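You operate a simulated robot arm through the tools that you are given. There is no shell and no other tool. Be economical: measure what you need, move in short steps, check, and stop when the job is done.

You run a simulated two-armed robot. Do the job below in one go: nothing can be reset, and whatever is moved stays where it is left.

Task
Switch off the mains of vat 3, then rinse its blue propeller and hang it in the right fork.
Fine: mains off before the yellow lever; rinse to and fro in the large steel bucket; the fork is on the propeller rack; the yellow lever ends at FREE; the arm stays.

The check looks at the end state, three seconds after you hand in, the way a careful person would. Anything else that was tipped, shoved, dropped, spilled or broken makes it a failure.

Robot
Two 7-joint arms with two-finger parallel grippers on one trunk, on a base that drives. Base frame: it is fixed to the floor where the robot stands at the start and does not move with it; the origin is under the middle of the robot, x ahead of it, y to its left, z up. Readings come in cm, rad, newtons and seconds.
The left shoulder is at the start at [5, 16.8, 100.7], the right one opposite. With the tool pointing down near the work surface each hand reaches from about 10 to 30 cm from the robot's upright axis, wherever it stands, measured 20 degrees to its own side. Places, roughly: black dial of vat three [60, -20, 50]; black lever of vat three [70, 0, 90]; blue propeller [675, 400, 50]; draped cloth [850, -75, 100]; large red button of the left control box [750, 60, 160]; large red button of the right control box [880, -210, 160]; large red button of vat three [60, -20, 70]; large red button of vat two [60, 180, 70]; large steel bucket [50, -50, 20]; lever with the yellow ball on the stirrer of vat 3 [120, -110, 140]; main switch of vat three [60, 0, 70]; right fork of the propeller rack [50, 40, 80]; stirrer of vat three [130, -90, 130]; white propeller [675, 425, 50]. Payload 1.57 kg a hand.
The tool frame of a hand sits at the grasp point between the pads (the TCP): z along the fingers, y along the line on which they close. The tips reach 3 cm beyond it. The gripper opens to 8 cm. The fingers are 1.7 cm wide and 1.2 cm thick; the gripper's body (4 by 8.2 cm) begins 8 cm behind the TCP.
Orientation is that of the tool frame in the base frame, as [roll, pitch, yaw] about the fixed x, y, z axes, in that order (R = Rz(yaw) Ry(pitch) Rx(roll)). With the fingers straight down and closing along the base's y, the tool's x points along the base's -x, its y along +y and its z along -z.

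Tools
- The arms move only by the tool play_rows. It takes "left_increments", "right_increments" or both (then of equal length, played together; a hand with none holds still); each is a list of rows, each an object of numbers (a shift or turn left out is 0, a gripper value left out holds the last): "gripper": the gripper command, from -1 (shut) to 1 (fully open), values between in proportion; "dx", "dy", "dz": the shift along the base's x, y, z in units of 40 mm (1.0 is 40 mm); "rx", "ry", "rz": the turn, a rotation vector about the base's x, y, z in units of 8 degrees (1.0 is 8 degrees). In form: [{"gripper": .., "dx": .., "dy": .., "dz": .., "rx": .., "ry": .., "rz": ..}, ...]. A call has 1 to 10 rows; each row shifts and turns the commanded pose from where the row before left it. A call with a number of a shift or a turn outside -1 to 1 is refused whole. Each row takes 0.2 s and may step no farther than 5 cm and 0.15 rad from the row before; otherwise, or with a gripper value out of range, the whole call is refused. Where a pose cannot be reached the arm comes as near as it can. A force on the tool above 90 N (or 10 N above the force at the start of the call, whichever is more), or a blocked arm, ends the call early, and 0.2 s more pass. Each finger travels about 4.5 cm/s and halts on what it meets, pressing with about 42 N; the grip force reading is that of the motor and also rises with nothing between the fingers. The clock runs only during rows and for 0.2 s after the last one: add rows that do not move to give the fingers time. It gives the time, the measured TCP pose, the force on the tool (base axes), the opening and the grip force at its end, in the units of the frame above (readings bear some noise), with the torque about the TCP (base axes, N m) and any sound that the robot's microphone picked up.
- Cameras (640 x 400 px; columns grow to the right, rows downward): "scene" is now at [12.47, 1.26, 120.96]; the picture's right is [0.16, -0.99, 0.00], its down [-0.63, -0.10, -0.77] and it looks along [0.76, 0.12, -0.64] (base axes); focal length 214 px, centre (320, 200). "left" rides on the left gripper at [7.2, 0.7, -12.2] in its tool frame; the picture's right is [-0.09, 1.00, 0.00], its down [-0.84, -0.08, -0.54] and it looks along [-0.54, -0.05, 0.84] (tool axes); focal length 238 px, centre (320, 200). "right" rides on the right gripper at [7.2, -0.7, -12.2] in its tool frame; the picture's right is [0.09, 1.00, 0.00], its down [-0.84, 0.08, -0.54] and it looks along [-0.54, 0.05, 0.84] (tool axes); focal length 238 px, centre (320, 200). There is no depth. A picture from a camera that has moved, and an enlarged one, comes with that camera's place and axes in the base frame and with its lens.
- grab_frame(camera): a new picture of that camera. No time passes.
- raise_lower(by): slides the trunk up (or, below 0, down) by that many cm; the arms and the scene camera ride with it, the base frame stays. It gives what a move gives, with no picture.
- roll_base(legs): drives the robot by 1 to 6 legs, each [ahead, left, turn to the left] in cm, cm and rad, along the robot's own axes; the way and the turn of a leg run together, so that a leg with both is an arc; at most 150 cm and 3.142 rad a leg. The arms and the cameras ride along, it lands a little off, and it stops where it bumps. It gives what a move gives.
- head_to(pan, tilt): turns the head with the scene camera to pan (to the left, within 1.396 rad either way) and tilt (down, from -0.506 to 1.204), counted from straight ahead of the robot. It gives what a move gives.
- inspect(camera, box): a new picture of the part [left, top, right, bottom] of that camera's present view, enlarged. No time passes.
- job_done(): hands the job in; it is judged then, once.

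Go step by step. Nothing tells you exact positions but the pictures and the camera data: compare them with the known pose of the tool, close in by small moves and look again before you grip or let go. The budget is 120 turns and 108 pictures, counting those below and the enlarged ones. Unless the task says otherwise, let go and move clear before handing in, and close with one line.

The tools are called after ">>>" as name(argument=value, ...) on one line, values as JSON. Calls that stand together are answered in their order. play_rows: Moves the arms, as the interface text tells. Its arguments: {"type":"object","properties":{"left_increments":{"type":"array"},"right_increments":{"type":"array"}},"required":[]} The other tools are called the same way: raise_lower (by) slides the trunk up or down; roll_base (legs) drives the base; head_to (pan, tilt) turns the head that bears the scene camera; grab_frame (camera) takes a picture; inspect (camera, box) takes an enlarged picture of a part of a camera's view; job_done () hands the job in.

At the start:

```text
time_s: 0.0
left_tcp_pos: [49.32, 23.71, 106.29]
left_tool_rot: [3.141, 0.001, -3.14]
left_ft_force: [0.4, -0.2, 0.3]
left_moment: [-0.02, 0.0, 0.01]
left_width: 7.99
left_finger_force: 0.1
right_tcp_pos: [45.81, -12.14, 106.18]
right_tool_rot: [3.14, 0.001, -3.14]
right_ft_force: [-0.8, 0.2, 0.3]
right_moment: [-0.01, 0.02, -0.03]
right_width: 7.99
right_finger_force: 0.0
trunk travel left (down, up): [-17.5, 26.8]
robot x, y, heading: [0.12, 0.24, 0.005]
head pan, tilt: [0.161, 0.688]
```

scene: 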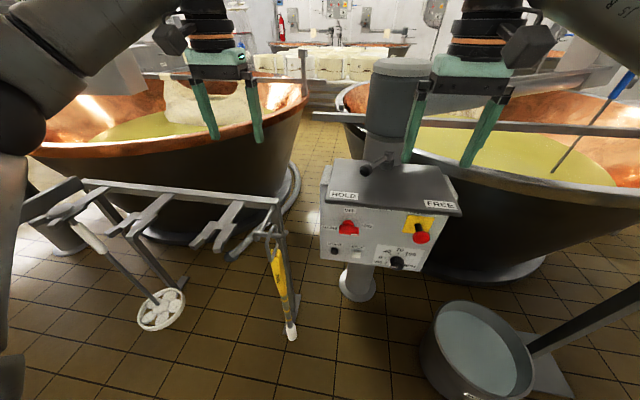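
right: 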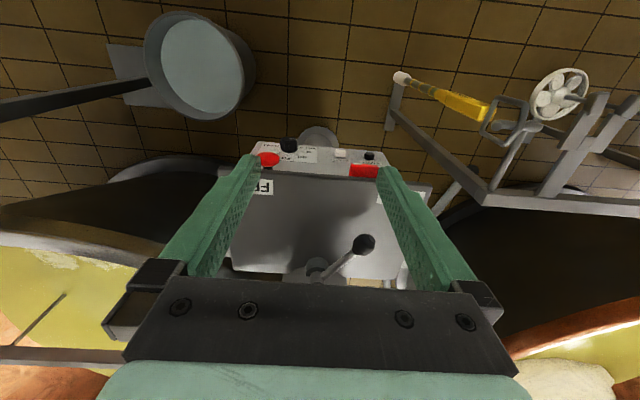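
left: 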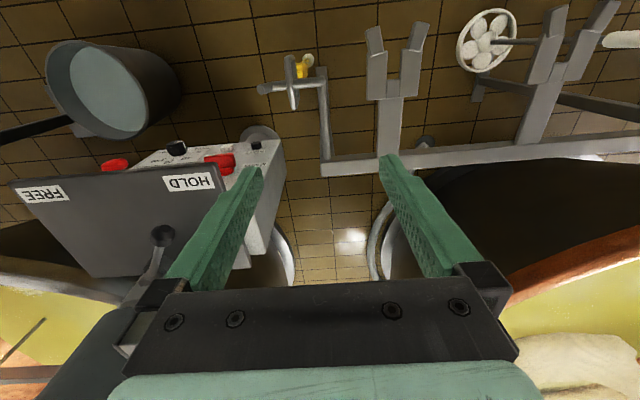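

I see vat 3's control box ahead, with its red main switch on the left face, the rack to the left and the bucket to the right. Next I look closer at the box and up at the stirrer.

>>> inspect(camera="scene", box=[310, 150, 470, 270])

>>> head_to(pan=-0.7, tilt=0.1)

>>> grab_frame(camera="scene")

```text
3.33 times, centred on (390, 210) of scene
camera zoom: at [12.47, 1.26, 120.96], right [0.16, -0.99, 0.0], down [-0.63, -0.1, -0.77], along [0.76, 0.12, -0.64], focal length 715 px, centre (87, 167)
```

zoom: 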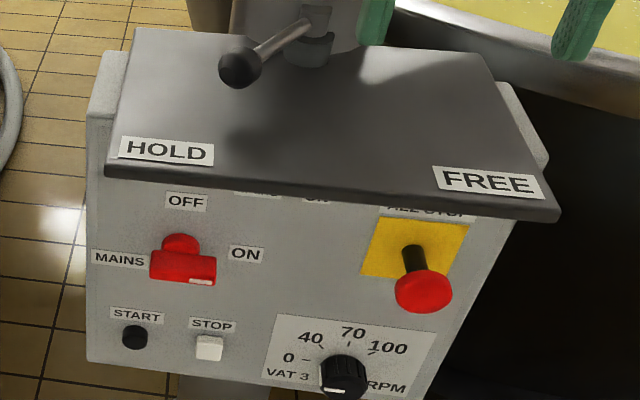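

```text
time_s: 1.2
left_tcp_pos: [49.27, 23.68, 106.26]
left_tool_rot: [3.141, 0.0, -3.14]
left_ft_force: [-0.1, -0.8, -0.3]
left_moment: [-0.03, -0.02, -0.02]
left_width: 7.96
left_finger_force: 0.0
right_tcp_pos: [45.86, -11.96, 106.22]
right_tool_rot: [3.14, -0.002, -3.14]
right_ft_force: [0.3, 0.8, 0.5]
right_moment: [0.02, 0.04, 0.01]
right_width: 8.0
right_finger_force: 0.1
trunk travel left (down, up): [-17.5, 26.8]
robot x, y, heading: [-0.17, -0.17, 0.003]
head pan, tilt: [-0.7, 0.099]
```

```text
103 pictures are left
camera scene: at [11.08, -6.03, 126.33], right [-0.64, -0.77, 0.0], down [-0.08, 0.06, -0.99], along [0.76, -0.64, -0.1], focal length 214 px, centre (320, 200)
```

scene: 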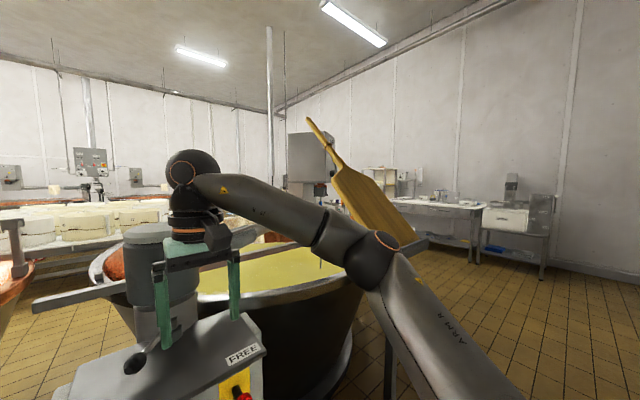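

The stirrer drive is the grey box behind the right arm. I zoom in on it.

>>> inspect(camera="scene", box=[260, 100, 440, 280])

```text
2.22 times, centred on (350, 190) of scene
camera zoom: at [11.08, -6.03, 126.33], right [-0.64, -0.77, 0.0], down [-0.08, 0.06, -0.99], along [0.76, -0.64, -0.1], focal length 477 px, centre (253, 222)
```

zoom: 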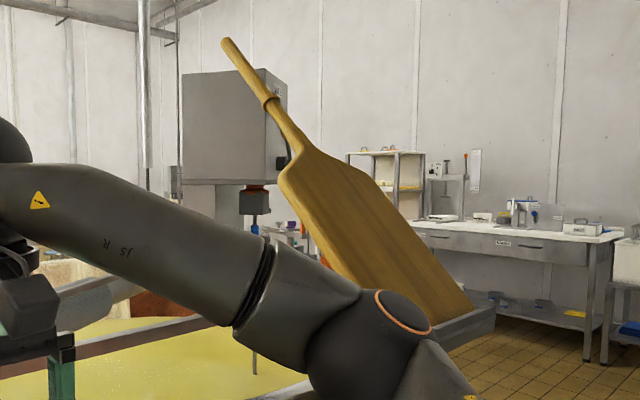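

The yellow-ball lever sits behind a wooden paddle, seen from here; I'll come back to that. First the mains: I back off a little and point the right hand forward.

>>> roll_base(legs=[[-18, 0, 0]])

>>> play_rows(right_increments=[{"ry": -1}, {"ry": -1}, {"ry": -1}, {"ry": -1}, {"ry": -1}, {"ry": -1}, {"ry": -1}, {"ry": -1}, {"ry": -1}, {"ry": -1}])

>>> head_to(pan=0.0, tilt=0.6)

>>> grab_frame(camera="scene")

>>> grab_frame(camera="right")

```text
time_s: 2.7
left_tcp_pos: [31.41, 23.57, 106.42]
left_tool_rot: [-3.141, 0.0, -3.138]
left_ft_force: [0.6, -0.5, 0.4]
left_moment: [0.03, -0.01, 0.02]
left_width: 8.01
left_finger_force: 0.0
right_tcp_pos: [27.97, -11.98, 106.21]
right_tool_rot: [3.141, -0.001, -3.14]
right_ft_force: [-0.8, 0.3, 0.4]
right_moment: [0.02, -0.02, 0.02]
right_width: 8.01
right_finger_force: 0.0
trunk travel left (down, up): [-17.5, 26.8]
robot x, y, heading: [-17.86, 0.1, 0.003]
head pan, tilt: [-0.7, 0.099]
```

```text
time_s: 4.9
left_tcp_pos: [31.57, 23.68, 106.25]
left_tool_rot: [3.142, 0.001, -3.138]
left_ft_force: [0.0, -0.2, -0.7]
left_moment: [0.0, -0.01, -0.04]
left_width: 7.99
left_finger_force: 0.1
right_tcp_pos: [28.05, -11.93, 106.08]
right_tool_rot: [3.141, 1.398, -3.141]
right_ft_force: [0.0, -0.5, 0.0]
right_moment: [-0.02, 0.02, 0.02]
right_width: 8.0
right_finger_force: 0.1
trunk travel left (down, up): [-17.5, 26.8]
robot x, y, heading: [-18.12, -0.2, 0.0]
head pan, tilt: [-0.7, 0.099]
```

```text
time_s: 5.9
left_tcp_pos: [31.46, 23.77, 106.25]
left_tool_rot: [3.141, -0.002, -3.138]
left_ft_force: [0.2, 0.2, -1.1]
left_moment: [0.01, -0.01, -0.02]
left_width: 7.99
left_finger_force: 0.0
right_tcp_pos: [28.08, -11.92, 106.08]
right_tool_rot: [-3.136, 1.394, -3.135]
right_ft_force: [-0.5, 0.0, -0.3]
right_moment: [0.0, 0.01, -0.01]
right_width: 8.0
right_finger_force: 0.0
trunk travel left (down, up): [-17.5, 26.8]
robot x, y, heading: [-17.63, -0.09, -0.001]
head pan, tilt: [0.0, 0.6]
```

```text
101 pictures are left
camera scene: at [-4.97, -0.11, 121.72], right [0.0, -1.0, 0.0], down [-0.56, 0.0, -0.83], along [0.83, 0.0, -0.56], focal length 214 px, centre (320, 200)
```

scene: 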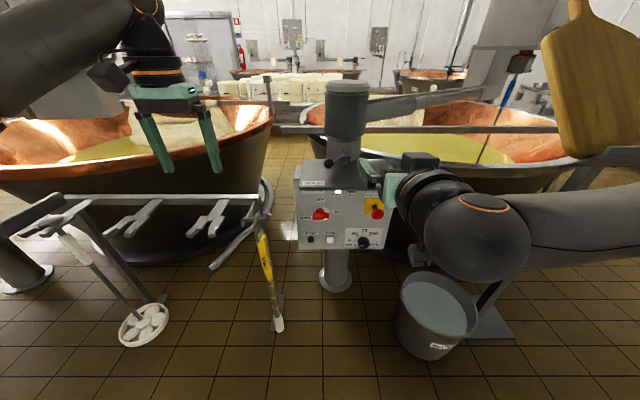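

```text
100 pictures are left
camera right: at [14.81, -12.63, 101.2], right [-0.02, 1.0, -0.09], down [-0.39, 0.08, 0.92], along [0.92, 0.05, 0.38], focal length 238 px, centre (320, 200)
```

right: 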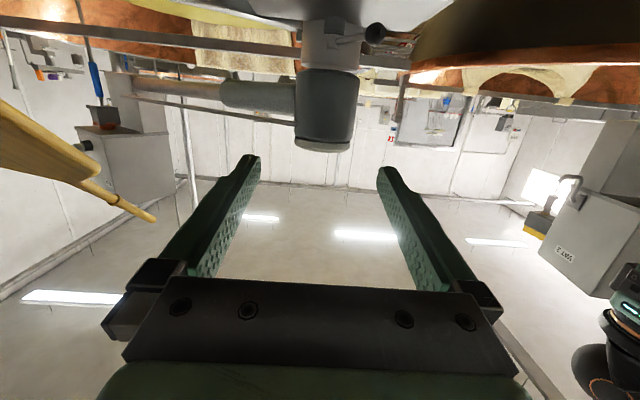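

The switch is visible at ON, with the handle lying horizontal. I finish levelling the right hand and roll it so the fingers close vertically.

>>> play_rows(right_increments=[{"ry": -0.65, "dz": -0.8}, {"ry": -0.6, "dz": -0.8}, {"rx": 1, "dz": -0.8}, {"rx": 1, "dz": -0.8}, {"rx": 1, "dz": -0.8}, {"rx": 1, "dz": -0.8}, {"rx": 1, "dz": -0.8}, {"rx": 1, "dz": -0.8}, {"rx": 1, "dz": -0.8}, {"rx": 1, "dz": -0.8}])

>>> play_rows(right_increments=[{"rx": 1, "dz": -0.7}, {"rx": 1}, {"rx": 1}, {"rx": 0.25}])

>>> grab_frame(camera="right")

>>> grab_frame(camera="scene")

```text
time_s: 8.1
left_tcp_pos: [31.47, 23.8, 106.19]
left_tool_rot: [-3.141, -0.001, -3.138]
left_ft_force: [0.3, 0.5, -0.1]
left_moment: [0.01, 0.01, -0.05]
left_width: 7.99
left_finger_force: 0.1
right_tcp_pos: [26.26, -4.51, 79.43]
right_tool_rot: [1.575, 0.453, 1.569]
right_ft_force: [0.3, 1.1, 0.3]
right_moment: [0.05, 0.0, 0.0]
right_width: 7.98
right_finger_force: 0.1
right hand out of reach, approached as far as the arm can: row 5, 6, 7, 8, 9, 10
trunk travel left (down, up): [-17.5, 26.8]
robot x, y, heading: [-17.87, -0.38, 0.001]
head pan, tilt: [0.0, 0.6]
```

```text
time_s: 9.1
left_tcp_pos: [31.34, 23.78, 106.22]
left_tool_rot: [3.14, -0.001, -3.139]
left_ft_force: [-0.2, 0.3, -0.8]
left_moment: [0.02, 0.0, 0.0]
left_width: 8.01
left_finger_force: 0.0
right_tcp_pos: [26.28, -2.91, 77.96]
right_tool_rot: [1.573, -0.001, 1.57]
right_ft_force: [-0.6, -0.2, 0.3]
right_moment: [0.02, -0.02, 0.04]
right_width: 7.98
right_finger_force: 0.0
right hand out of reach, approached as far as the arm can: row 1
trunk travel left (down, up): [-17.5, 26.8]
robot x, y, heading: [-17.72, 0.17, -0.001]
head pan, tilt: [0.0, 0.6]
```

```text
99 pictures are left
camera right: at [14.0, 4.24, 77.31], right [0.0, 0.09, 1.0], down [-0.54, -0.84, 0.08], along [0.84, -0.54, 0.05], focal length 238 px, centre (320, 200)
```

right: 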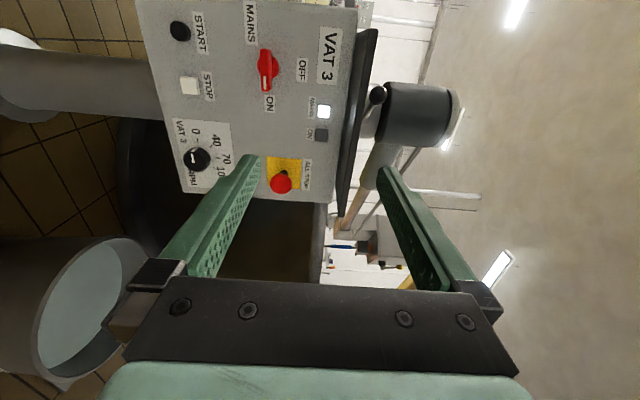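

```text
98 pictures are left
camera scene: at [-4.97, -0.1, 121.72], right [0.0, -1.0, 0.0], down [-0.56, 0.0, -0.83], along [0.83, 0.0, -0.56], focal length 214 px, centre (320, 200)
```

scene: 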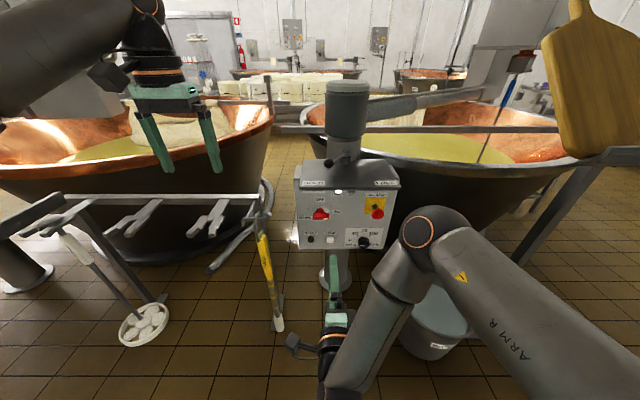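

Triangulating the two pictures puts the switch at about [64.5, -0.5, 68]. I approach to just in front of it and look again.

>>> play_rows(right_increments=[{"dx": 1}, {"dx": 1, "dz": -0.3}, {"dx": 1, "dz": -0.3, "dy": 0.3}, {"dx": 1, "dz": -0.3, "dy": 0.3}, {"dx": 0.8}])

>>> grab_frame(camera="right")

>>> inspect(camera="scene", box=[280, 170, 400, 260])

```text
time_s: 10.3
left_tcp_pos: [31.39, 23.82, 106.19]
left_tool_rot: [-3.141, 0.0, -3.137]
left_ft_force: [0.6, -0.1, 0.2]
left_moment: [0.0, 0.0, -0.04]
left_width: 8.01
left_finger_force: 0.0
right_tcp_pos: [43.62, 3.41, 78.43]
right_tool_rot: [1.575, 0.001, 1.567]
right_ft_force: [-0.3, 0.5, -0.4]
right_moment: [0.02, -0.01, 0.01]
right_width: 8.02
right_finger_force: 0.1
right hand out of reach, approached as far as the arm can: row 1, 2, 3, 4, 5
trunk travel left (down, up): [-17.5, 26.8]
robot x, y, heading: [-17.42, -0.13, -0.002]
head pan, tilt: [0.0, 0.6]
```

```text
97 pictures are left
camera right: at [31.63, 10.62, 77.84], right [0.01, 0.09, 1.0], down [-0.55, -0.83, 0.08], along [0.84, -0.54, 0.05], focal length 238 px, centre (320, 200)
```

right: 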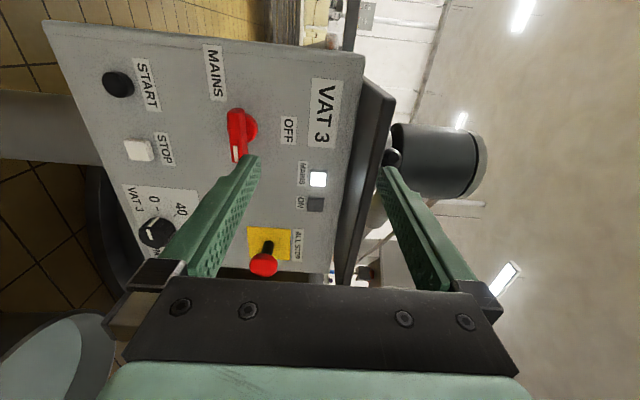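

```text
4.44 times, centred on (340, 215) of scene
camera zoom: at [-4.97, -0.1, 121.72], right [0.0, -1.0, 0.0], down [-0.56, 0.0, -0.83], along [0.83, 0.0, -0.56], focal length 953 px, centre (231, 133)
```

zoom: 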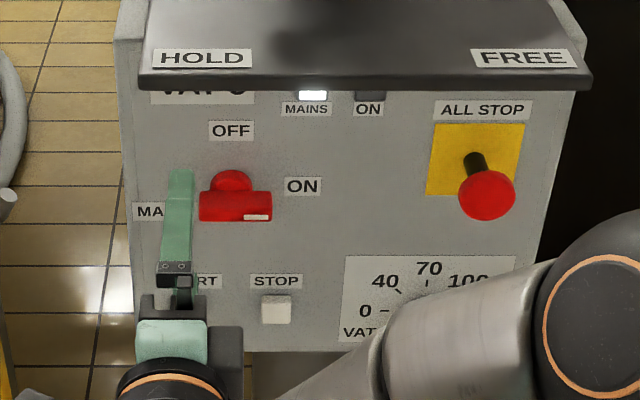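

The main lamp is lit and the handle is horizontal at ON. The hand needs to be lower, so I lower the trunk and line up.

>>> raise_lower(by=-11)

>>> play_rows(right_increments=[{"dy": -0.5}, {"dy": -0.45}, {"dx": 0.5}])

>>> grab_frame(camera="right")

```text
time_s: 11.8
left_tcp_pos: [31.4, 23.84, 95.25]
left_tool_rot: [-3.141, -0.001, -3.138]
left_ft_force: [0.1, 0.4, -0.4]
left_moment: [0.01, 0.01, -0.01]
left_width: 8.01
left_finger_force: 0.0
right_tcp_pos: [43.8, 3.41, 67.59]
right_tool_rot: [1.575, 0.0, 1.565]
right_ft_force: [-0.2, 0.4, 1.0]
right_moment: [-0.03, 0.01, -0.04]
right_width: 7.97
right_finger_force: 0.0
trunk travel left (down, up): [-6.5, 37.8]
robot x, y, heading: [-17.76, 0.02, 0.005]
head pan, tilt: [0.0, 0.6]
```

```text
time_s: 12.6
left_tcp_pos: [31.4, 23.75, 95.21]
left_tool_rot: [-3.141, 0.001, -3.137]
left_ft_force: [-0.3, 0.1, 0.0]
left_moment: [0.01, 0.0, -0.01]
left_width: 8.04
left_finger_force: 0.0
right_tcp_pos: [45.11, 1.27, 69.22]
right_tool_rot: [1.582, 0.002, 1.56]
right_ft_force: [-0.8, 0.2, -0.3]
right_moment: [0.0, -0.01, 0.02]
right_width: 8.0
right_finger_force: 0.1
right hand out of reach, approached as far as the arm can: row 1, 2, 3
trunk travel left (down, up): [-6.5, 37.8]
robot x, y, heading: [-18.15, 0.17, 0.003]
head pan, tilt: [0.0, 0.6]
```

```text
95 pictures are left
camera right: at [32.99, 8.61, 68.65], right [0.01, 0.09, 1.0], down [-0.55, -0.83, 0.08], along [0.83, -0.55, 0.04], focal length 238 px, centre (320, 200)
```

right: 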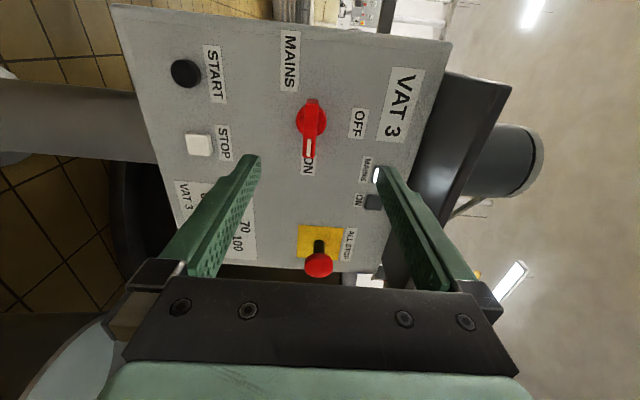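

The arm is too folded here. I back the base another 14 cm so the arm can stretch out.

>>> roll_base(legs=[[-14, 0, 0]])

>>> play_rows(right_increments=[{"dx": 1}, {"dx": 1}, {"dx": 1}, {"dx": 1}, {"dy": -0.4}])

>>> grab_frame(camera="scene")

```text
time_s: 13.9
left_tcp_pos: [17.42, 23.73, 95.2]
left_tool_rot: [3.141, 0.0, -3.138]
left_ft_force: [-0.6, -0.4, -0.5]
left_moment: [-0.02, -0.01, -0.01]
left_width: 7.99
left_finger_force: 0.1
right_tcp_pos: [30.99, 1.34, 69.18]
right_tool_rot: [1.582, 0.002, 1.56]
right_ft_force: [-0.6, 0.5, 0.1]
right_moment: [0.02, -0.03, 0.01]
right_width: 8.01
right_finger_force: 0.0
trunk travel left (down, up): [-6.5, 37.8]
robot x, y, heading: [-31.88, 0.2, 0.001]
head pan, tilt: [0.0, 0.6]
```

```text
time_s: 15.1
left_tcp_pos: [17.35, 23.68, 95.19]
left_tool_rot: [-3.142, 0.001, -3.138]
left_ft_force: [-0.3, -0.1, -0.1]
left_moment: [0.03, 0.0, 0.0]
left_width: 7.98
left_finger_force: 0.0
right_tcp_pos: [43.33, 0.31, 70.78]
right_tool_rot: [1.589, 0.001, 1.556]
right_ft_force: [-0.6, 0.5, -0.1]
right_moment: [0.02, 0.0, -0.01]
right_width: 8.02
right_finger_force: 0.1
right hand out of reach, approached as far as the arm can: row 1, 2, 3, 4, 5
trunk travel left (down, up): [-6.5, 37.8]
robot x, y, heading: [-31.78, 0.25, 0.001]
head pan, tilt: [0.0, 0.6]
```

```text
94 pictures are left
camera scene: at [-19.01, -0.11, 110.72], right [0.0, -1.0, 0.0], down [-0.56, 0.0, -0.83], along [0.83, 0.0, -0.56], focal length 214 px, centre (320, 200)
```

scene: 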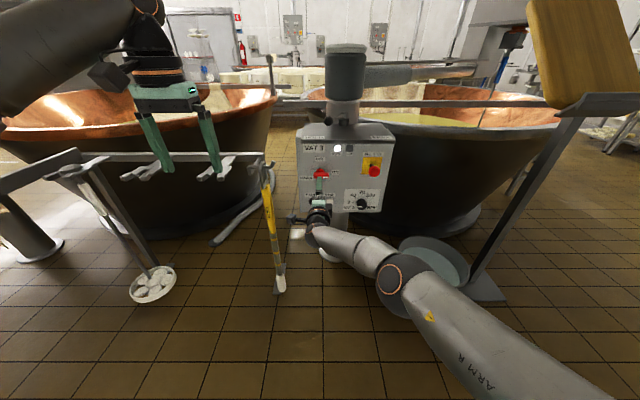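

Nearly there; I test in free air whether the hand can make the quarter turn from this posture, after lowering the trunk.

>>> raise_lower(by=-4)

>>> play_rows(right_increments=[{"rx": -1}, {"rx": -1}, {"rx": -1}, {"rx": -1}, {"rx": -1}, {"rx": -1}])

>>> play_rows(right_increments=[{"rx": -1}, {"rx": -1}, {"rx": -1}, {"rx": -1}, {"rx": -1}])

```text
time_s: 15.9
left_tcp_pos: [17.35, 23.84, 91.17]
left_tool_rot: [-3.141, 0.002, -3.138]
left_ft_force: [-0.8, -0.2, 0.0]
left_moment: [-0.01, -0.03, 0.03]
left_width: 8.02
left_finger_force: 0.0
right_tcp_pos: [43.31, 0.28, 66.89]
right_tool_rot: [1.588, 0.003, 1.553]
right_ft_force: [0.2, -0.8, -0.3]
right_moment: [-0.03, 0.01, 0.03]
right_width: 7.99
right_finger_force: 0.0
trunk travel left (down, up): [-2.5, 41.8]
robot x, y, heading: [-31.88, -0.0, 0.003]
head pan, tilt: [0.0, 0.6]
```

```text
time_s: 17.3
left_tcp_pos: [17.32, 23.76, 91.15]
left_tool_rot: [-3.141, 0.0, -3.139]
left_ft_force: [0.2, 0.6, -0.9]
left_moment: [0.01, 0.0, 0.01]
left_width: 8.0
left_finger_force: 0.1
right_tcp_pos: [43.38, 0.33, 66.88]
right_tool_rot: [1.578, 0.841, 1.548]
right_ft_force: [-0.4, 0.7, 0.0]
right_moment: [0.0, -0.01, 0.03]
right_width: 8.02
right_finger_force: 0.0
trunk travel left (down, up): [-2.5, 41.8]
robot x, y, heading: [-32.05, -0.09, 0.008]
head pan, tilt: [0.0, 0.6]
```

```text
time_s: 18.5
left_tcp_pos: [17.39, 23.84, 91.28]
left_tool_rot: [-3.141, -0.001, -3.137]
left_ft_force: [0.0, 0.2, 0.0]
left_moment: [0.0, 0.01, -0.07]
left_width: 7.98
left_finger_force: 0.1
right_tcp_pos: [43.95, -0.01, 67.81]
right_tool_rot: [1.377, 1.54, 1.353]
right_ft_force: [-0.4, -0.1, 0.7]
right_moment: [-0.02, 0.01, 0.05]
right_width: 7.99
right_finger_force: 0.1
right hand out of reach, approached as far as the arm can: row 2, 3, 4
trunk travel left (down, up): [-2.5, 41.8]
robot x, y, heading: [-32.07, 0.47, 0.001]
head pan, tilt: [0.0, 0.6]
```

The turn works with a small deviation near its end; I retract the arm 5 cm to give margin and test the turn back.

>>> play_rows(right_increments=[{"dx": -0.75, "dz": -0.2}, {"dx": -0.75}, {"rx": 1}, {"rx": 1}, {"rx": 1}, {"rx": 1}, {"rx": 1}, {"rx": 1}, {"rx": 1}, {"rx": 1}])

>>> play_rows(right_increments=[{"rx": 1}, {"rx": 1}, {"rx": 1}, {}])

>>> grab_frame(camera="right")

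```text
time_s: 20.7
left_tcp_pos: [17.44, 23.76, 91.18]
left_tool_rot: [-3.141, 0.0, -3.136]
left_ft_force: [0.6, 0.0, -0.2]
left_moment: [-0.02, -0.03, 0.0]
left_width: 8.01
left_finger_force: 0.1
right_tcp_pos: [44.07, 0.16, 67.68]
right_tool_rot: [1.578, 0.417, 1.553]
right_ft_force: [0.1, -0.2, 0.9]
right_moment: [0.01, 0.0, 0.03]
right_width: 7.99
right_finger_force: 0.0
right hand out of reach, approached as far as the arm can: row 1, 2
trunk travel left (down, up): [-2.5, 41.8]
robot x, y, heading: [-31.74, 0.41, -0.001]
head pan, tilt: [0.0, 0.6]
```

```text
time_s: 21.7
left_tcp_pos: [17.29, 23.84, 91.17]
left_tool_rot: [3.141, 0.0, -3.139]
left_ft_force: [0.2, -0.5, 0.2]
left_moment: [0.0, 0.05, -0.03]
left_width: 8.02
left_finger_force: 0.1
right_tcp_pos: [43.99, 0.31, 67.67]
right_tool_rot: [1.588, -0.002, 1.553]
right_ft_force: [0.2, 0.2, -0.5]
right_moment: [0.01, 0.04, 0.01]
right_width: 8.01
right_finger_force: 0.0
trunk travel left (down, up): [-2.5, 41.8]
robot x, y, heading: [-31.96, -0.19, 0.002]
head pan, tilt: [0.0, 0.6]
```

```text
93 pictures are left
camera right: at [32.01, 7.65, 67.23], right [0.02, 0.09, 1.0], down [-0.56, -0.83, 0.09], along [0.83, -0.55, 0.03], focal length 238 px, centre (320, 200)
```

right: 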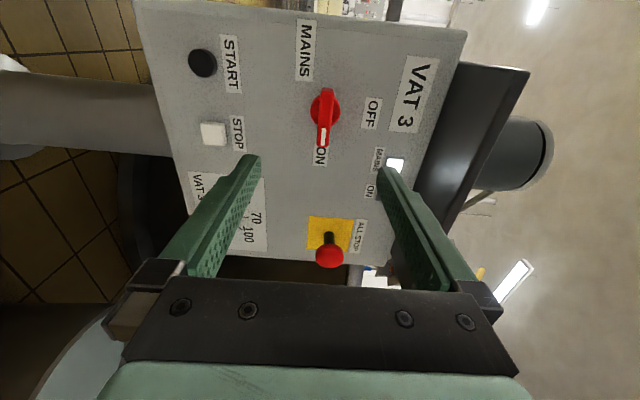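

The switch sits straight ahead of the fingers. I drive in slowly with the base, first to just short of the handle.

>>> roll_base(legs=[[13, -0.8, 0]])

>>> grab_frame(camera="right")

>>> grab_frame(camera="scene")

```text
time_s: 23.0
left_tcp_pos: [30.26, 22.91, 91.17]
left_tool_rot: [-3.141, 0.001, -3.139]
left_ft_force: [-0.1, 0.9, -0.7]
left_moment: [0.03, -0.02, 0.0]
left_width: 7.99
left_finger_force: 0.0
right_tcp_pos: [57.0, -0.68, 67.79]
right_tool_rot: [1.587, 0.002, 1.55]
right_ft_force: [-0.1, 1.1, -0.2]
right_moment: [-0.03, 0.02, -0.02]
right_width: 8.01
right_finger_force: 0.0
trunk travel left (down, up): [-2.5, 41.8]
robot x, y, heading: [-18.77, -1.08, 0.001]
head pan, tilt: [0.0, 0.6]
```

```text
92 pictures are left
camera right: at [44.96, 6.83, 67.21], right [0.02, 0.09, 1.0], down [-0.56, -0.83, 0.09], along [0.83, -0.56, 0.04], focal length 238 px, centre (320, 200)
```

right: 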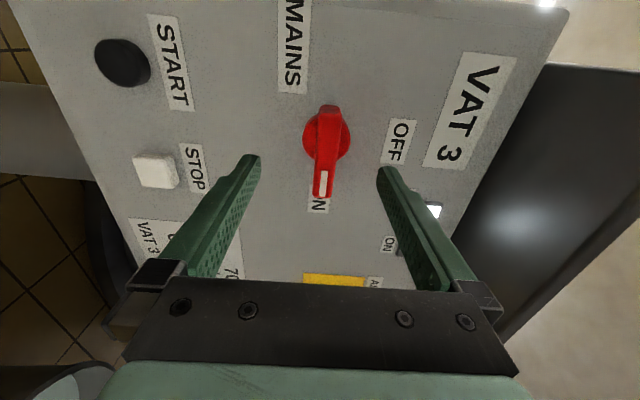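

```text
91 pictures are left
camera scene: at [-6.06, -0.9, 106.72], right [0.0, -1.0, 0.0], down [-0.56, 0.0, -0.83], along [0.83, 0.0, -0.56], focal length 214 px, centre (320, 200)
```

scene: 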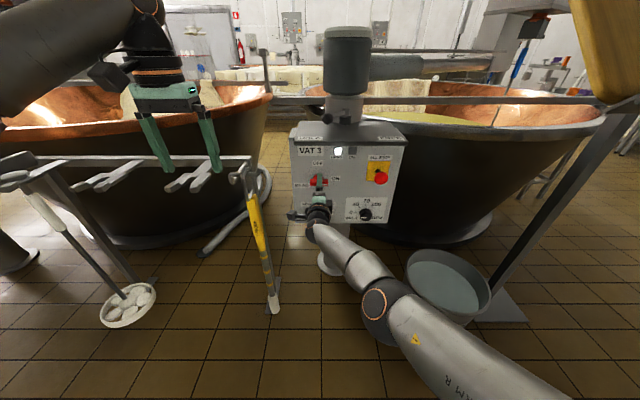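

Aligned well. I advance 5.5 cm so the fingers straddle the handle.

>>> roll_base(legs=[[5.5, 0.3, 0]])

>>> grab_frame(camera="right")

>>> inspect(camera="scene", box=[270, 120, 400, 230])

```text
time_s: 24.1
left_tcp_pos: [35.78, 23.19, 91.05]
left_tool_rot: [3.14, 0.0, -3.138]
left_ft_force: [-0.4, 0.6, -0.1]
left_moment: [-0.03, -0.02, 0.02]
left_width: 7.99
left_finger_force: 0.0
right_tcp_pos: [62.02, -0.42, 67.62]
right_tool_rot: [1.582, 0.001, 1.54]
right_ft_force: [-10.4, -1.8, 2.9]
right_moment: [0.09, -0.59, 0.04]
right_width: 8.02
right_finger_force: 0.1
trunk travel left (down, up): [-2.5, 41.8]
robot x, y, heading: [-13.67, -0.64, -0.003]
head pan, tilt: [0.0, 0.6]
stopped in leg 1: the force on the tool passed its limit at 106 N (the readings are from after the stop); the commanded pose is now the measured one
```

```text
90 pictures are left
camera right: at [50.09, 7.26, 66.99], right [0.01, 0.09, 1.0], down [-0.57, -0.82, 0.08], along [0.82, -0.57, 0.04], focal length 238 px, centre (320, 200)
```

right: 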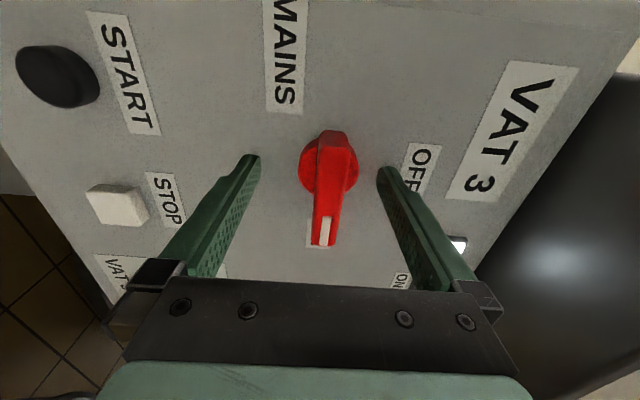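

```text
3.64 times, centred on (335, 175) of scene
camera zoom: at [-0.77, -0.64, 106.73], right [0.0, -1.0, 0.0], down [-0.56, 0.0, -0.83], along [0.83, 0.0, -0.56], focal length 780 px, centre (266, 291)
```

zoom: 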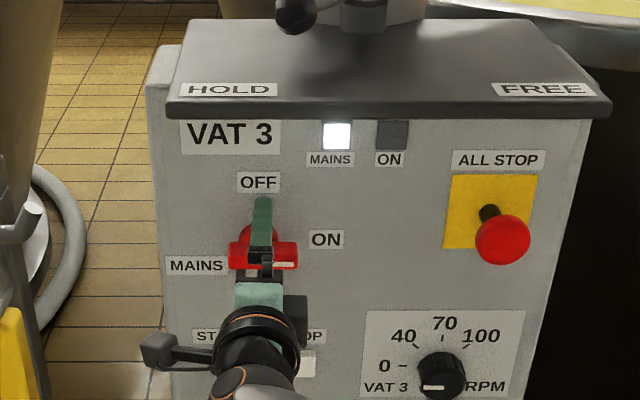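

The tips touched the box face; the handle lies between the fingers. I back off half a centimetre and close.

>>> play_rows(right_increments=[{"dx": -0.15}, {"gripper": -1}, {"gripper": -1}, {}, {}, {}])

>>> grab_frame(camera="right")

```text
time_s: 25.5
left_tcp_pos: [35.77, 23.19, 91.19]
left_tool_rot: [-3.14, -0.002, -3.137]
left_ft_force: [0.6, 0.3, -0.3]
left_moment: [0.0, 0.01, -0.02]
left_width: 8.01
left_finger_force: 0.0
right_tcp_pos: [61.87, -0.03, 68.02]
right_tool_rot: [1.572, -0.001, 1.541]
right_ft_force: [8.3, 6.1, 18.2]
right_moment: [-0.04, -0.8, -0.03]
right_width: 3.94
right_finger_force: 38.3
right hand out of reach, approached as far as the arm can: row 1
trunk travel left (down, up): [-2.5, 41.8]
robot x, y, heading: [-13.65, -0.66, -0.002]
head pan, tilt: [0.0, 0.6]
```

```text
88 pictures are left
camera right: at [49.94, 7.56, 67.36], right [0.0, 0.09, 1.0], down [-0.56, -0.82, 0.08], along [0.83, -0.56, 0.05], focal length 238 px, centre (320, 200)
```

right: 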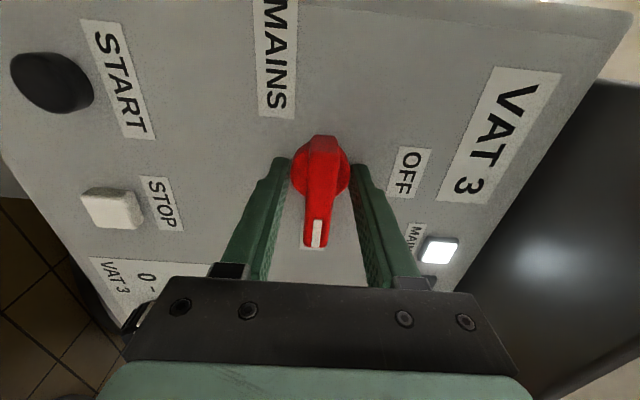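

The tips closed on the round boss behind the handle. I reopen, back off 1.7 cm with the base and close on the bar itself.

>>> play_rows(right_increments=[{"gripper": 0.6}, {"gripper": 0.6}, {}])

>>> roll_base(legs=[[-1.7, -0.3, 0]])

>>> play_rows(right_increments=[{"gripper": -1}, {}, {}, {}, {}, {}])

>>> grab_frame(camera="right")

```text
time_s: 26.3
left_tcp_pos: [35.75, 23.32, 91.13]
left_tool_rot: [3.141, -0.002, -3.138]
left_ft_force: [0.3, -0.4, -0.9]
left_moment: [0.01, -0.03, -0.01]
left_width: 8.02
left_finger_force: 0.1
right_tcp_pos: [61.76, 0.05, 67.28]
right_tool_rot: [1.585, -0.002, 1.542]
right_ft_force: [-0.8, 0.7, -0.4]
right_moment: [-0.02, -0.02, 0.03]
right_width: 6.41
right_finger_force: 0.1
trunk travel left (down, up): [-2.5, 41.8]
robot x, y, heading: [-13.33, -0.6, -0.002]
head pan, tilt: [0.0, 0.6]
```

```text
time_s: 27.1
left_tcp_pos: [34.15, 22.81, 91.09]
left_tool_rot: [-3.141, -0.003, -3.138]
left_ft_force: [0.0, -1.1, 0.5]
left_moment: [0.01, 0.0, 0.0]
left_width: 8.0
left_finger_force: 0.0
right_tcp_pos: [60.17, -0.25, 67.38]
right_tool_rot: [1.582, -0.003, 1.544]
right_ft_force: [-0.2, -0.2, 0.9]
right_moment: [0.0, 0.03, 0.01]
right_width: 6.39
right_finger_force: 0.1
trunk travel left (down, up): [-2.5, 41.8]
robot x, y, heading: [-15.1, -0.82, 0.001]
head pan, tilt: [0.0, 0.6]
```

```text
time_s: 28.4
left_tcp_pos: [34.01, 22.82, 91.25]
left_tool_rot: [3.141, -0.001, -3.137]
left_ft_force: [-0.9, 0.1, 0.7]
left_moment: [-0.04, 0.05, -0.02]
left_width: 8.02
left_finger_force: 0.2
right_tcp_pos: [60.19, -0.26, 68.04]
right_tool_rot: [1.573, -0.003, 1.54]
right_ft_force: [4.7, 4.2, 18.1]
right_moment: [-0.06, -0.83, -0.54]
right_width: 1.58
right_finger_force: 31.8
trunk travel left (down, up): [-2.5, 41.8]
robot x, y, heading: [-15.38, -0.92, -0.002]
head pan, tilt: [0.0, 0.6]
```

```text
87 pictures are left
camera right: at [48.25, 7.23, 67.37], right [0.0, 0.09, 1.0], down [-0.57, -0.82, 0.08], along [0.82, -0.56, 0.05], focal length 238 px, centre (320, 200)
```

right: 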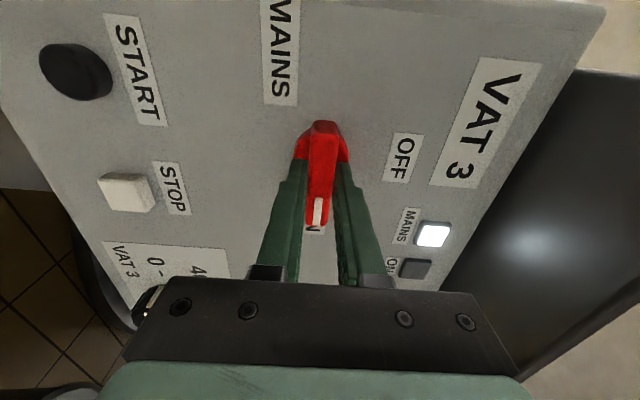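

Gripped on the bar (1.6 cm). I correct the small vertical offset and turn it a quarter turn toward OFF.

>>> play_rows(right_increments=[{"dz": 0.12}, {"rx": -1}, {"rx": -1}, {"rx": -1}, {"rx": -1}, {"rx": -1}, {"rx": -1}, {}])

>>> grab_frame(camera="right")

```text
time_s: 30.2
left_tcp_pos: [34.17, 22.9, 91.16]
left_tool_rot: [-3.141, -0.001, -3.137]
left_ft_force: [-1.5, 0.1, 0.2]
left_moment: [-0.01, 0.02, 0.0]
left_width: 8.01
left_finger_force: 0.0
right_tcp_pos: [60.26, -0.1, 68.32]
right_tool_rot: [1.544, 0.838, 1.524]
right_ft_force: [12.2, 8.2, 14.3]
right_moment: [0.03, -0.42, 1.07]
right_width: 1.6
right_finger_force: 31.5
trunk travel left (down, up): [-2.5, 41.8]
robot x, y, heading: [-15.34, -0.75, -0.003]
head pan, tilt: [0.0, 0.6]
```

```text
86 pictures are left
camera right: at [48.24, 4.46, 62.3], right [0.01, 0.8, 0.6], down [-0.57, -0.49, 0.67], along [0.82, -0.35, 0.45], focal length 238 px, centre (320, 200)
```

right: 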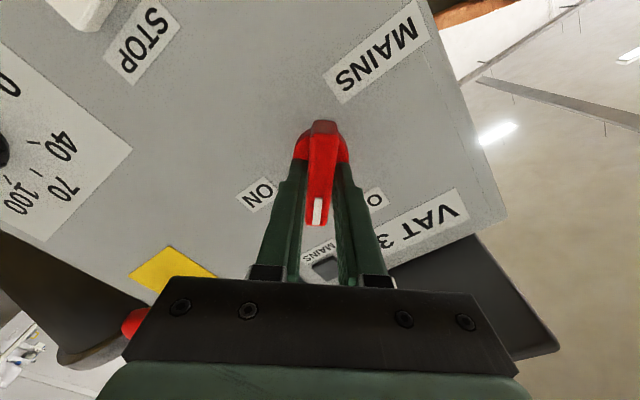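

>>> play_rows(right_increments=[{"rx": -1}, {"rx": -1}, {"rx": -1}, {"rx": -1}, {"rx": -1}, {}])

>>> inspect(camera="scene", box=[270, 120, 400, 230])

```text
time_s: 31.6
left_tcp_pos: [33.99, 22.94, 91.19]
left_tool_rot: [3.141, -0.002, -3.137]
left_ft_force: [0.3, 0.1, 1.0]
left_moment: [0.04, -0.02, -0.01]
left_width: 7.99
left_finger_force: 0.1
right_tcp_pos: [60.43, 0.09, 68.3]
right_tool_rot: [1.4, 1.533, 1.395]
right_ft_force: [-29.8, 14.3, -3.6]
right_moment: [-0.04, 0.01, 1.27]
right_width: 1.62
right_finger_force: 30.9
right hand out of reach, approached as far as the arm can: row 3, 4, 5
trunk travel left (down, up): [-2.5, 41.8]
robot x, y, heading: [-15.24, -0.99, -0.0]
head pan, tilt: [0.0, 0.6]
```

```text
3.64 times, centred on (335, 175) of scene
camera zoom: at [-2.48, -0.85, 106.72], right [0.0, -1.0, 0.0], down [-0.56, 0.0, -0.83], along [0.83, 0.0, -0.56], focal length 780 px, centre (266, 291)
```

zoom: 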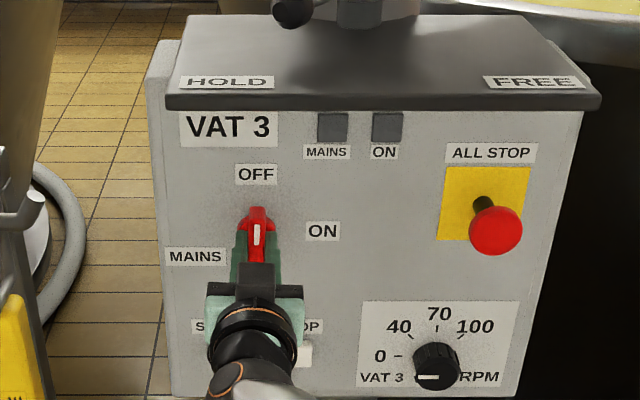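

The mains lamp is out and the handle points to OFF. I let go and back away, and then survey the stirrer.

>>> play_rows(right_increments=[{"gripper": 0.5}, {}, {}])

>>> roll_base(legs=[[-25, 0, 0]])

>>> raise_lower(by=30)

>>> head_to(pan=-0.6, tilt=0.3)

>>> grab_frame(camera="scene")

```text
time_s: 32.5
left_tcp_pos: [33.89, 22.47, 91.37]
left_tool_rot: [3.141, -0.001, 3.14]
left_ft_force: [-0.4, -0.5, -0.3]
left_moment: [0.03, 0.01, 0.02]
left_width: 7.98
left_finger_force: 0.1
right_tcp_pos: [60.37, -1.34, 68.23]
right_tool_rot: [1.282, 1.53, 1.253]
right_ft_force: [-39.2, -14.9, 8.2]
right_moment: [0.0, 0.0, 0.57]
right_width: 4.63
right_finger_force: 0.1
trunk travel left (down, up): [-2.5, 41.8]
robot x, y, heading: [-15.28, -1.0, -0.005]
head pan, tilt: [0.0, 0.6]
stopped in row 3 (right hand): the force on the tool passed its limit at 91 N (the readings are from after the stop); the commanded pose is now the measured one
```

```text
time_s: 34.4
left_tcp_pos: [9.18, 22.79, 91.08]
left_tool_rot: [3.141, -0.004, -3.141]
left_ft_force: [1.3, -0.2, 0.4]
left_moment: [0.06, -0.01, 0.01]
left_width: 7.98
left_finger_force: 0.0
right_tcp_pos: [35.65, -1.0, 67.94]
right_tool_rot: [1.435, 1.532, 1.414]
right_ft_force: [-0.5, -0.8, -0.2]
right_moment: [-0.02, 0.02, 0.03]
right_width: 6.01
right_finger_force: 0.1
trunk travel left (down, up): [-2.5, 41.8]
robot x, y, heading: [-40.38, -1.01, -0.002]
head pan, tilt: [0.0, 0.6]
```

```text
time_s: 37.4
left_tcp_pos: [9.14, 22.81, 121.1]
left_tool_rot: [3.141, -0.003, -3.14]
left_ft_force: [-0.5, 0.8, -0.2]
left_moment: [0.0, 0.0, 0.0]
left_width: 7.99
left_finger_force: 0.0
right_tcp_pos: [35.62, -1.02, 97.81]
right_tool_rot: [1.439, 1.532, 1.413]
right_ft_force: [-0.4, 0.8, 0.6]
right_moment: [-0.02, -0.01, -0.01]
right_width: 6.02
right_finger_force: 0.1
trunk travel left (down, up): [-32.5, 11.8]
robot x, y, heading: [-40.18, -0.88, -0.002]
head pan, tilt: [0.0, 0.6]
```

```text
time_s: 38.4
left_tcp_pos: [9.12, 22.69, 121.12]
left_tool_rot: [3.141, -0.003, -3.14]
left_ft_force: [0.6, 0.3, -0.9]
left_moment: [0.01, 0.0, 0.01]
left_width: 8.0
left_finger_force: 0.1
right_tcp_pos: [35.68, -1.01, 97.84]
right_tool_rot: [1.434, 1.533, 1.412]
right_ft_force: [0.5, -0.2, 0.8]
right_moment: [0.0, 0.0, 0.02]
right_width: 6.0
right_finger_force: 0.1
trunk travel left (down, up): [-32.5, 11.8]
robot x, y, heading: [-40.03, -1.03, 0.002]
head pan, tilt: [-0.6, 0.3]
```

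```text
84 pictures are left
camera scene: at [-28.56, -6.2, 139.47], right [-0.57, -0.82, 0.0], down [-0.24, 0.17, -0.96], along [0.79, -0.54, -0.3], focal length 214 px, centre (320, 200)
```

scene: 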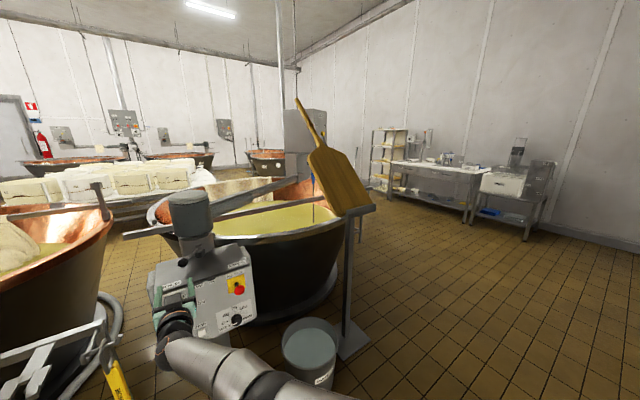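

Mains off. The open floor is to the right of vat 3, so I go around the paddle stand and look at the stirrer from there.

>>> inspect(camera="scene", box=[150, 230, 260, 350])

>>> roll_base(legs=[[0, -100, 0], [0, -90, 0], [60, 0, 0]])

>>> head_to(pan=0.7, tilt=0.3)

>>> grab_frame(camera="scene")

```text
3.33 times, centred on (205, 290) of scene
camera zoom: at [-28.56, -6.2, 139.47], right [-0.57, -0.82, 0.0], down [-0.24, 0.17, -0.96], along [0.79, -0.54, -0.3], focal length 715 px, centre (703, -100)
```

zoom: 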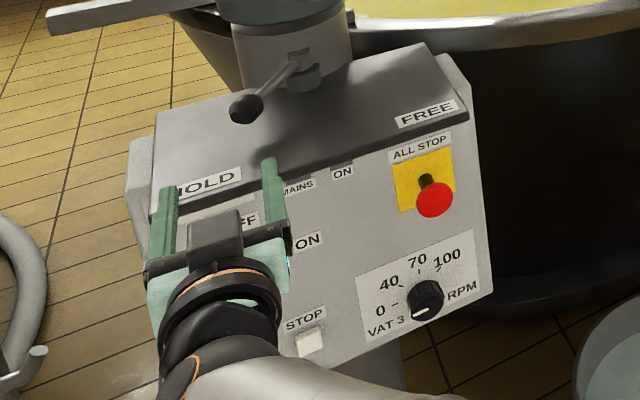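

```text
time_s: 58.4
left_tcp_pos: [69.68, -166.73, 121.11]
left_tool_rot: [3.141, -0.004, -3.13]
left_ft_force: [0.1, -1.0, -0.1]
left_moment: [-0.02, 0.02, 0.01]
left_width: 8.0
left_finger_force: 0.0
right_tcp_pos: [96.46, -190.07, 97.94]
right_tool_rot: [1.441, 1.532, 1.43]
right_ft_force: [-0.1, -0.1, -0.2]
right_moment: [0.01, -0.03, -0.02]
right_width: 5.99
right_finger_force: 0.1
trunk travel left (down, up): [-32.5, 11.8]
robot x, y, heading: [20.44, -191.07, 0.012]
head pan, tilt: [-0.6, 0.3]
```

```text
time_s: 59.8
left_tcp_pos: [69.74, -166.69, 121.21]
left_tool_rot: [3.14, -0.002, -3.129]
left_ft_force: [0.5, 0.6, 1.0]
left_moment: [-0.01, 0.0, 0.02]
left_width: 8.01
left_finger_force: 0.0
right_tcp_pos: [96.38, -190.08, 97.89]
right_tool_rot: [1.433, 1.532, 1.418]
right_ft_force: [1.2, 0.1, 0.2]
right_moment: [0.01, 0.0, -0.06]
right_width: 6.02
right_finger_force: 0.0
trunk travel left (down, up): [-32.5, 11.8]
robot x, y, heading: [20.6, -190.67, 0.005]
head pan, tilt: [0.7, 0.3]
```

```text
82 pictures are left
camera scene: at [31.64, -184.81, 139.47], right [0.65, -0.76, 0.0], down [-0.22, -0.19, -0.96], along [0.73, 0.62, -0.3], focal length 214 px, centre (320, 200)
```

scene: 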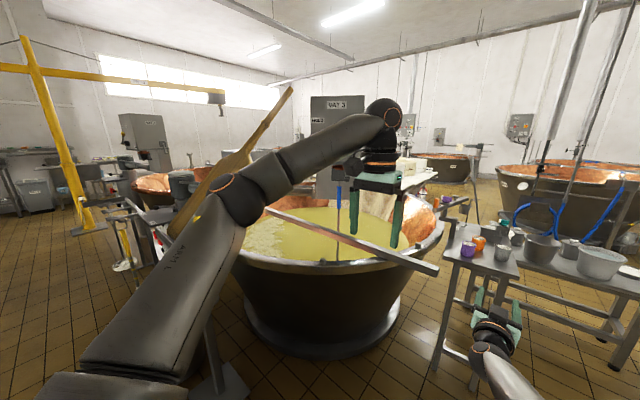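

The table with bowls stands to my right and a bar lies across the vat, so I must stay between the paddle stand and the table. I fold the right hand back before turning to face the vat.

>>> play_rows(right_increments=[{"dx": -0.8, "dz": 0.6, "ry": 1}, {"dx": -0.8, "dz": 0.6, "ry": 1}, {"dx": -0.8, "dz": 0.6, "ry": 1}, {"dx": -0.8, "dz": 0.6, "ry": 1}, {"dx": -0.8, "dz": 0.6, "ry": 1}, {"dx": -0.8, "dz": 0.6, "ry": 1}, {"dx": -0.8, "dz": 0.6, "ry": 1}, {"dx": -0.8, "dz": 0.6, "ry": 1, "dy": -0.5}, {"dx": -0.8, "dz": 0.6, "ry": 1, "dy": -0.5}, {"dz": 0.6, "ry": 1, "dy": -0.5}])

>>> roll_base(legs=[[0, -20, 0], [0, 0, 1.571], [0, -75, 0]])

>>> head_to(pan=0, tilt=0.35)

>>> grab_frame(camera="scene")

```text
time_s: 62.0
left_tcp_pos: [69.66, -166.69, 121.11]
left_tool_rot: [3.141, -0.003, -3.13]
left_ft_force: [0.0, -0.1, 0.2]
left_moment: [0.0, -0.03, 0.02]
left_width: 8.01
left_finger_force: 0.0
right_tcp_pos: [67.6, -196.06, 122.05]
right_tool_rot: [-3.138, 0.175, 3.104]
right_ft_force: [-0.5, -0.1, 0.5]
right_moment: [-0.02, 0.02, -0.01]
right_width: 6.0
right_finger_force: 0.1
trunk travel left (down, up): [-32.5, 11.8]
robot x, y, heading: [20.68, -190.67, 0.01]
head pan, tilt: [0.7, 0.3]
```

```text
time_s: 74.9
left_tcp_pos: [72.25, -161.19, 121.13]
left_tool_rot: [3.14, -0.004, -1.558]
left_ft_force: [1.1, 0.1, -0.6]
left_moment: [0.0, 0.0, -0.03]
left_width: 8.02
left_finger_force: 0.2
right_tcp_pos: [101.58, -163.21, 121.91]
right_tool_rot: [-3.137, 0.179, -1.61]
right_ft_force: [-0.4, -0.6, -0.6]
right_moment: [-0.02, 0.0, -0.02]
right_width: 6.0
right_finger_force: 0.1
trunk travel left (down, up): [-32.5, 11.8]
robot x, y, heading: [96.24, -210.05, 1.582]
head pan, tilt: [0.7, 0.3]
```

```text
time_s: 76.0
left_tcp_pos: [72.23, -161.24, 121.08]
left_tool_rot: [3.141, -0.004, -1.558]
left_ft_force: [0.9, -0.1, -0.1]
left_moment: [-0.01, -0.03, -0.02]
left_width: 8.0
left_finger_force: 0.1
right_tcp_pos: [101.56, -163.16, 122.05]
right_tool_rot: [-3.138, 0.18, -1.609]
right_ft_force: [0.2, 0.3, 0.0]
right_moment: [-0.02, 0.02, 0.02]
right_width: 6.01
right_finger_force: 0.1
trunk travel left (down, up): [-32.5, 11.8]
robot x, y, heading: [96.69, -210.64, 1.584]
head pan, tilt: [0.0, 0.351]
```

```text
81 pictures are left
camera scene: at [96.28, -197.11, 139.0], right [1.0, 0.01, 0.0], down [0.0, -0.34, -0.94], along [-0.01, 0.94, -0.34], focal length 214 px, centre (320, 200)
```

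scene: 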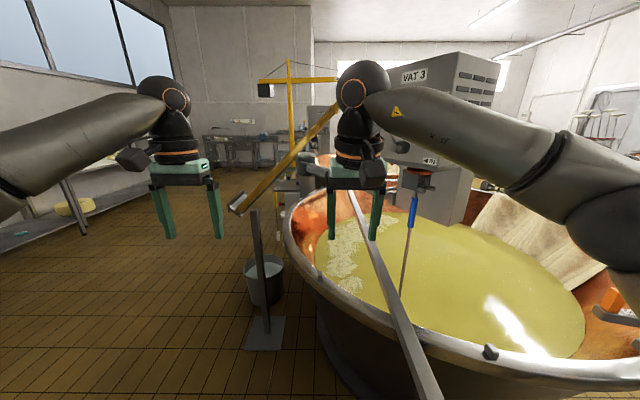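

Now the blue shaft hanging from the stirrer's chuck is in view. I zoom in on the chuck.

>>> inspect(camera="scene", box=[360, 60, 510, 300])

>>> inspect(camera="scene", box=[380, 140, 460, 190])

```text
1.67 times, centred on (435, 180) of scene
camera zoom: at [96.28, -197.11, 139.0], right [1.0, 0.01, 0.0], down [0.0, -0.34, -0.94], along [-0.01, 0.94, -0.34], focal length 358 px, centre (128, 233)
```

zoom: 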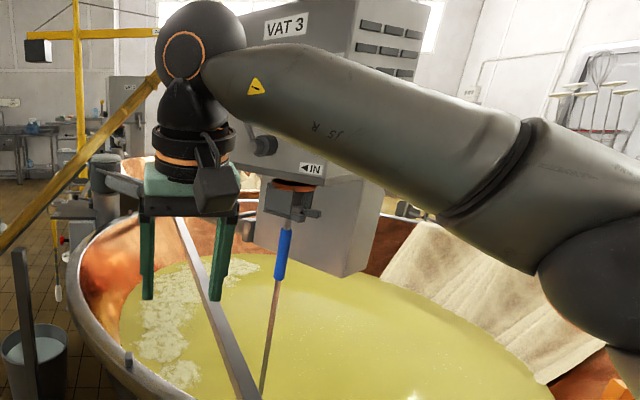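

```text
8.00 times, centred on (420, 165) of scene
camera zoom: at [96.28, -197.11, 139.0], right [1.0, 0.01, 0.0], down [0.0, -0.34, -0.94], along [-0.01, 0.94, -0.34], focal length 1716 px, centre (-480, 480)
```

zoom: 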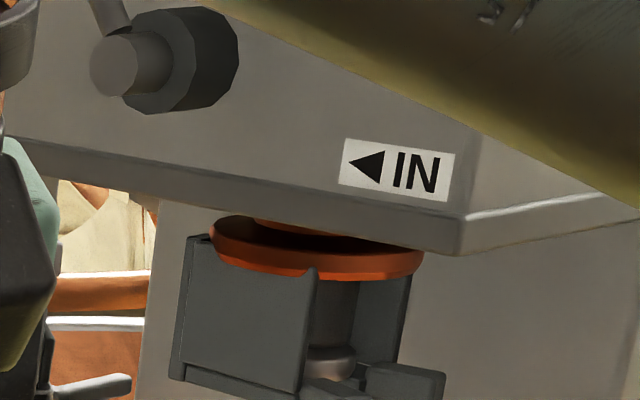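

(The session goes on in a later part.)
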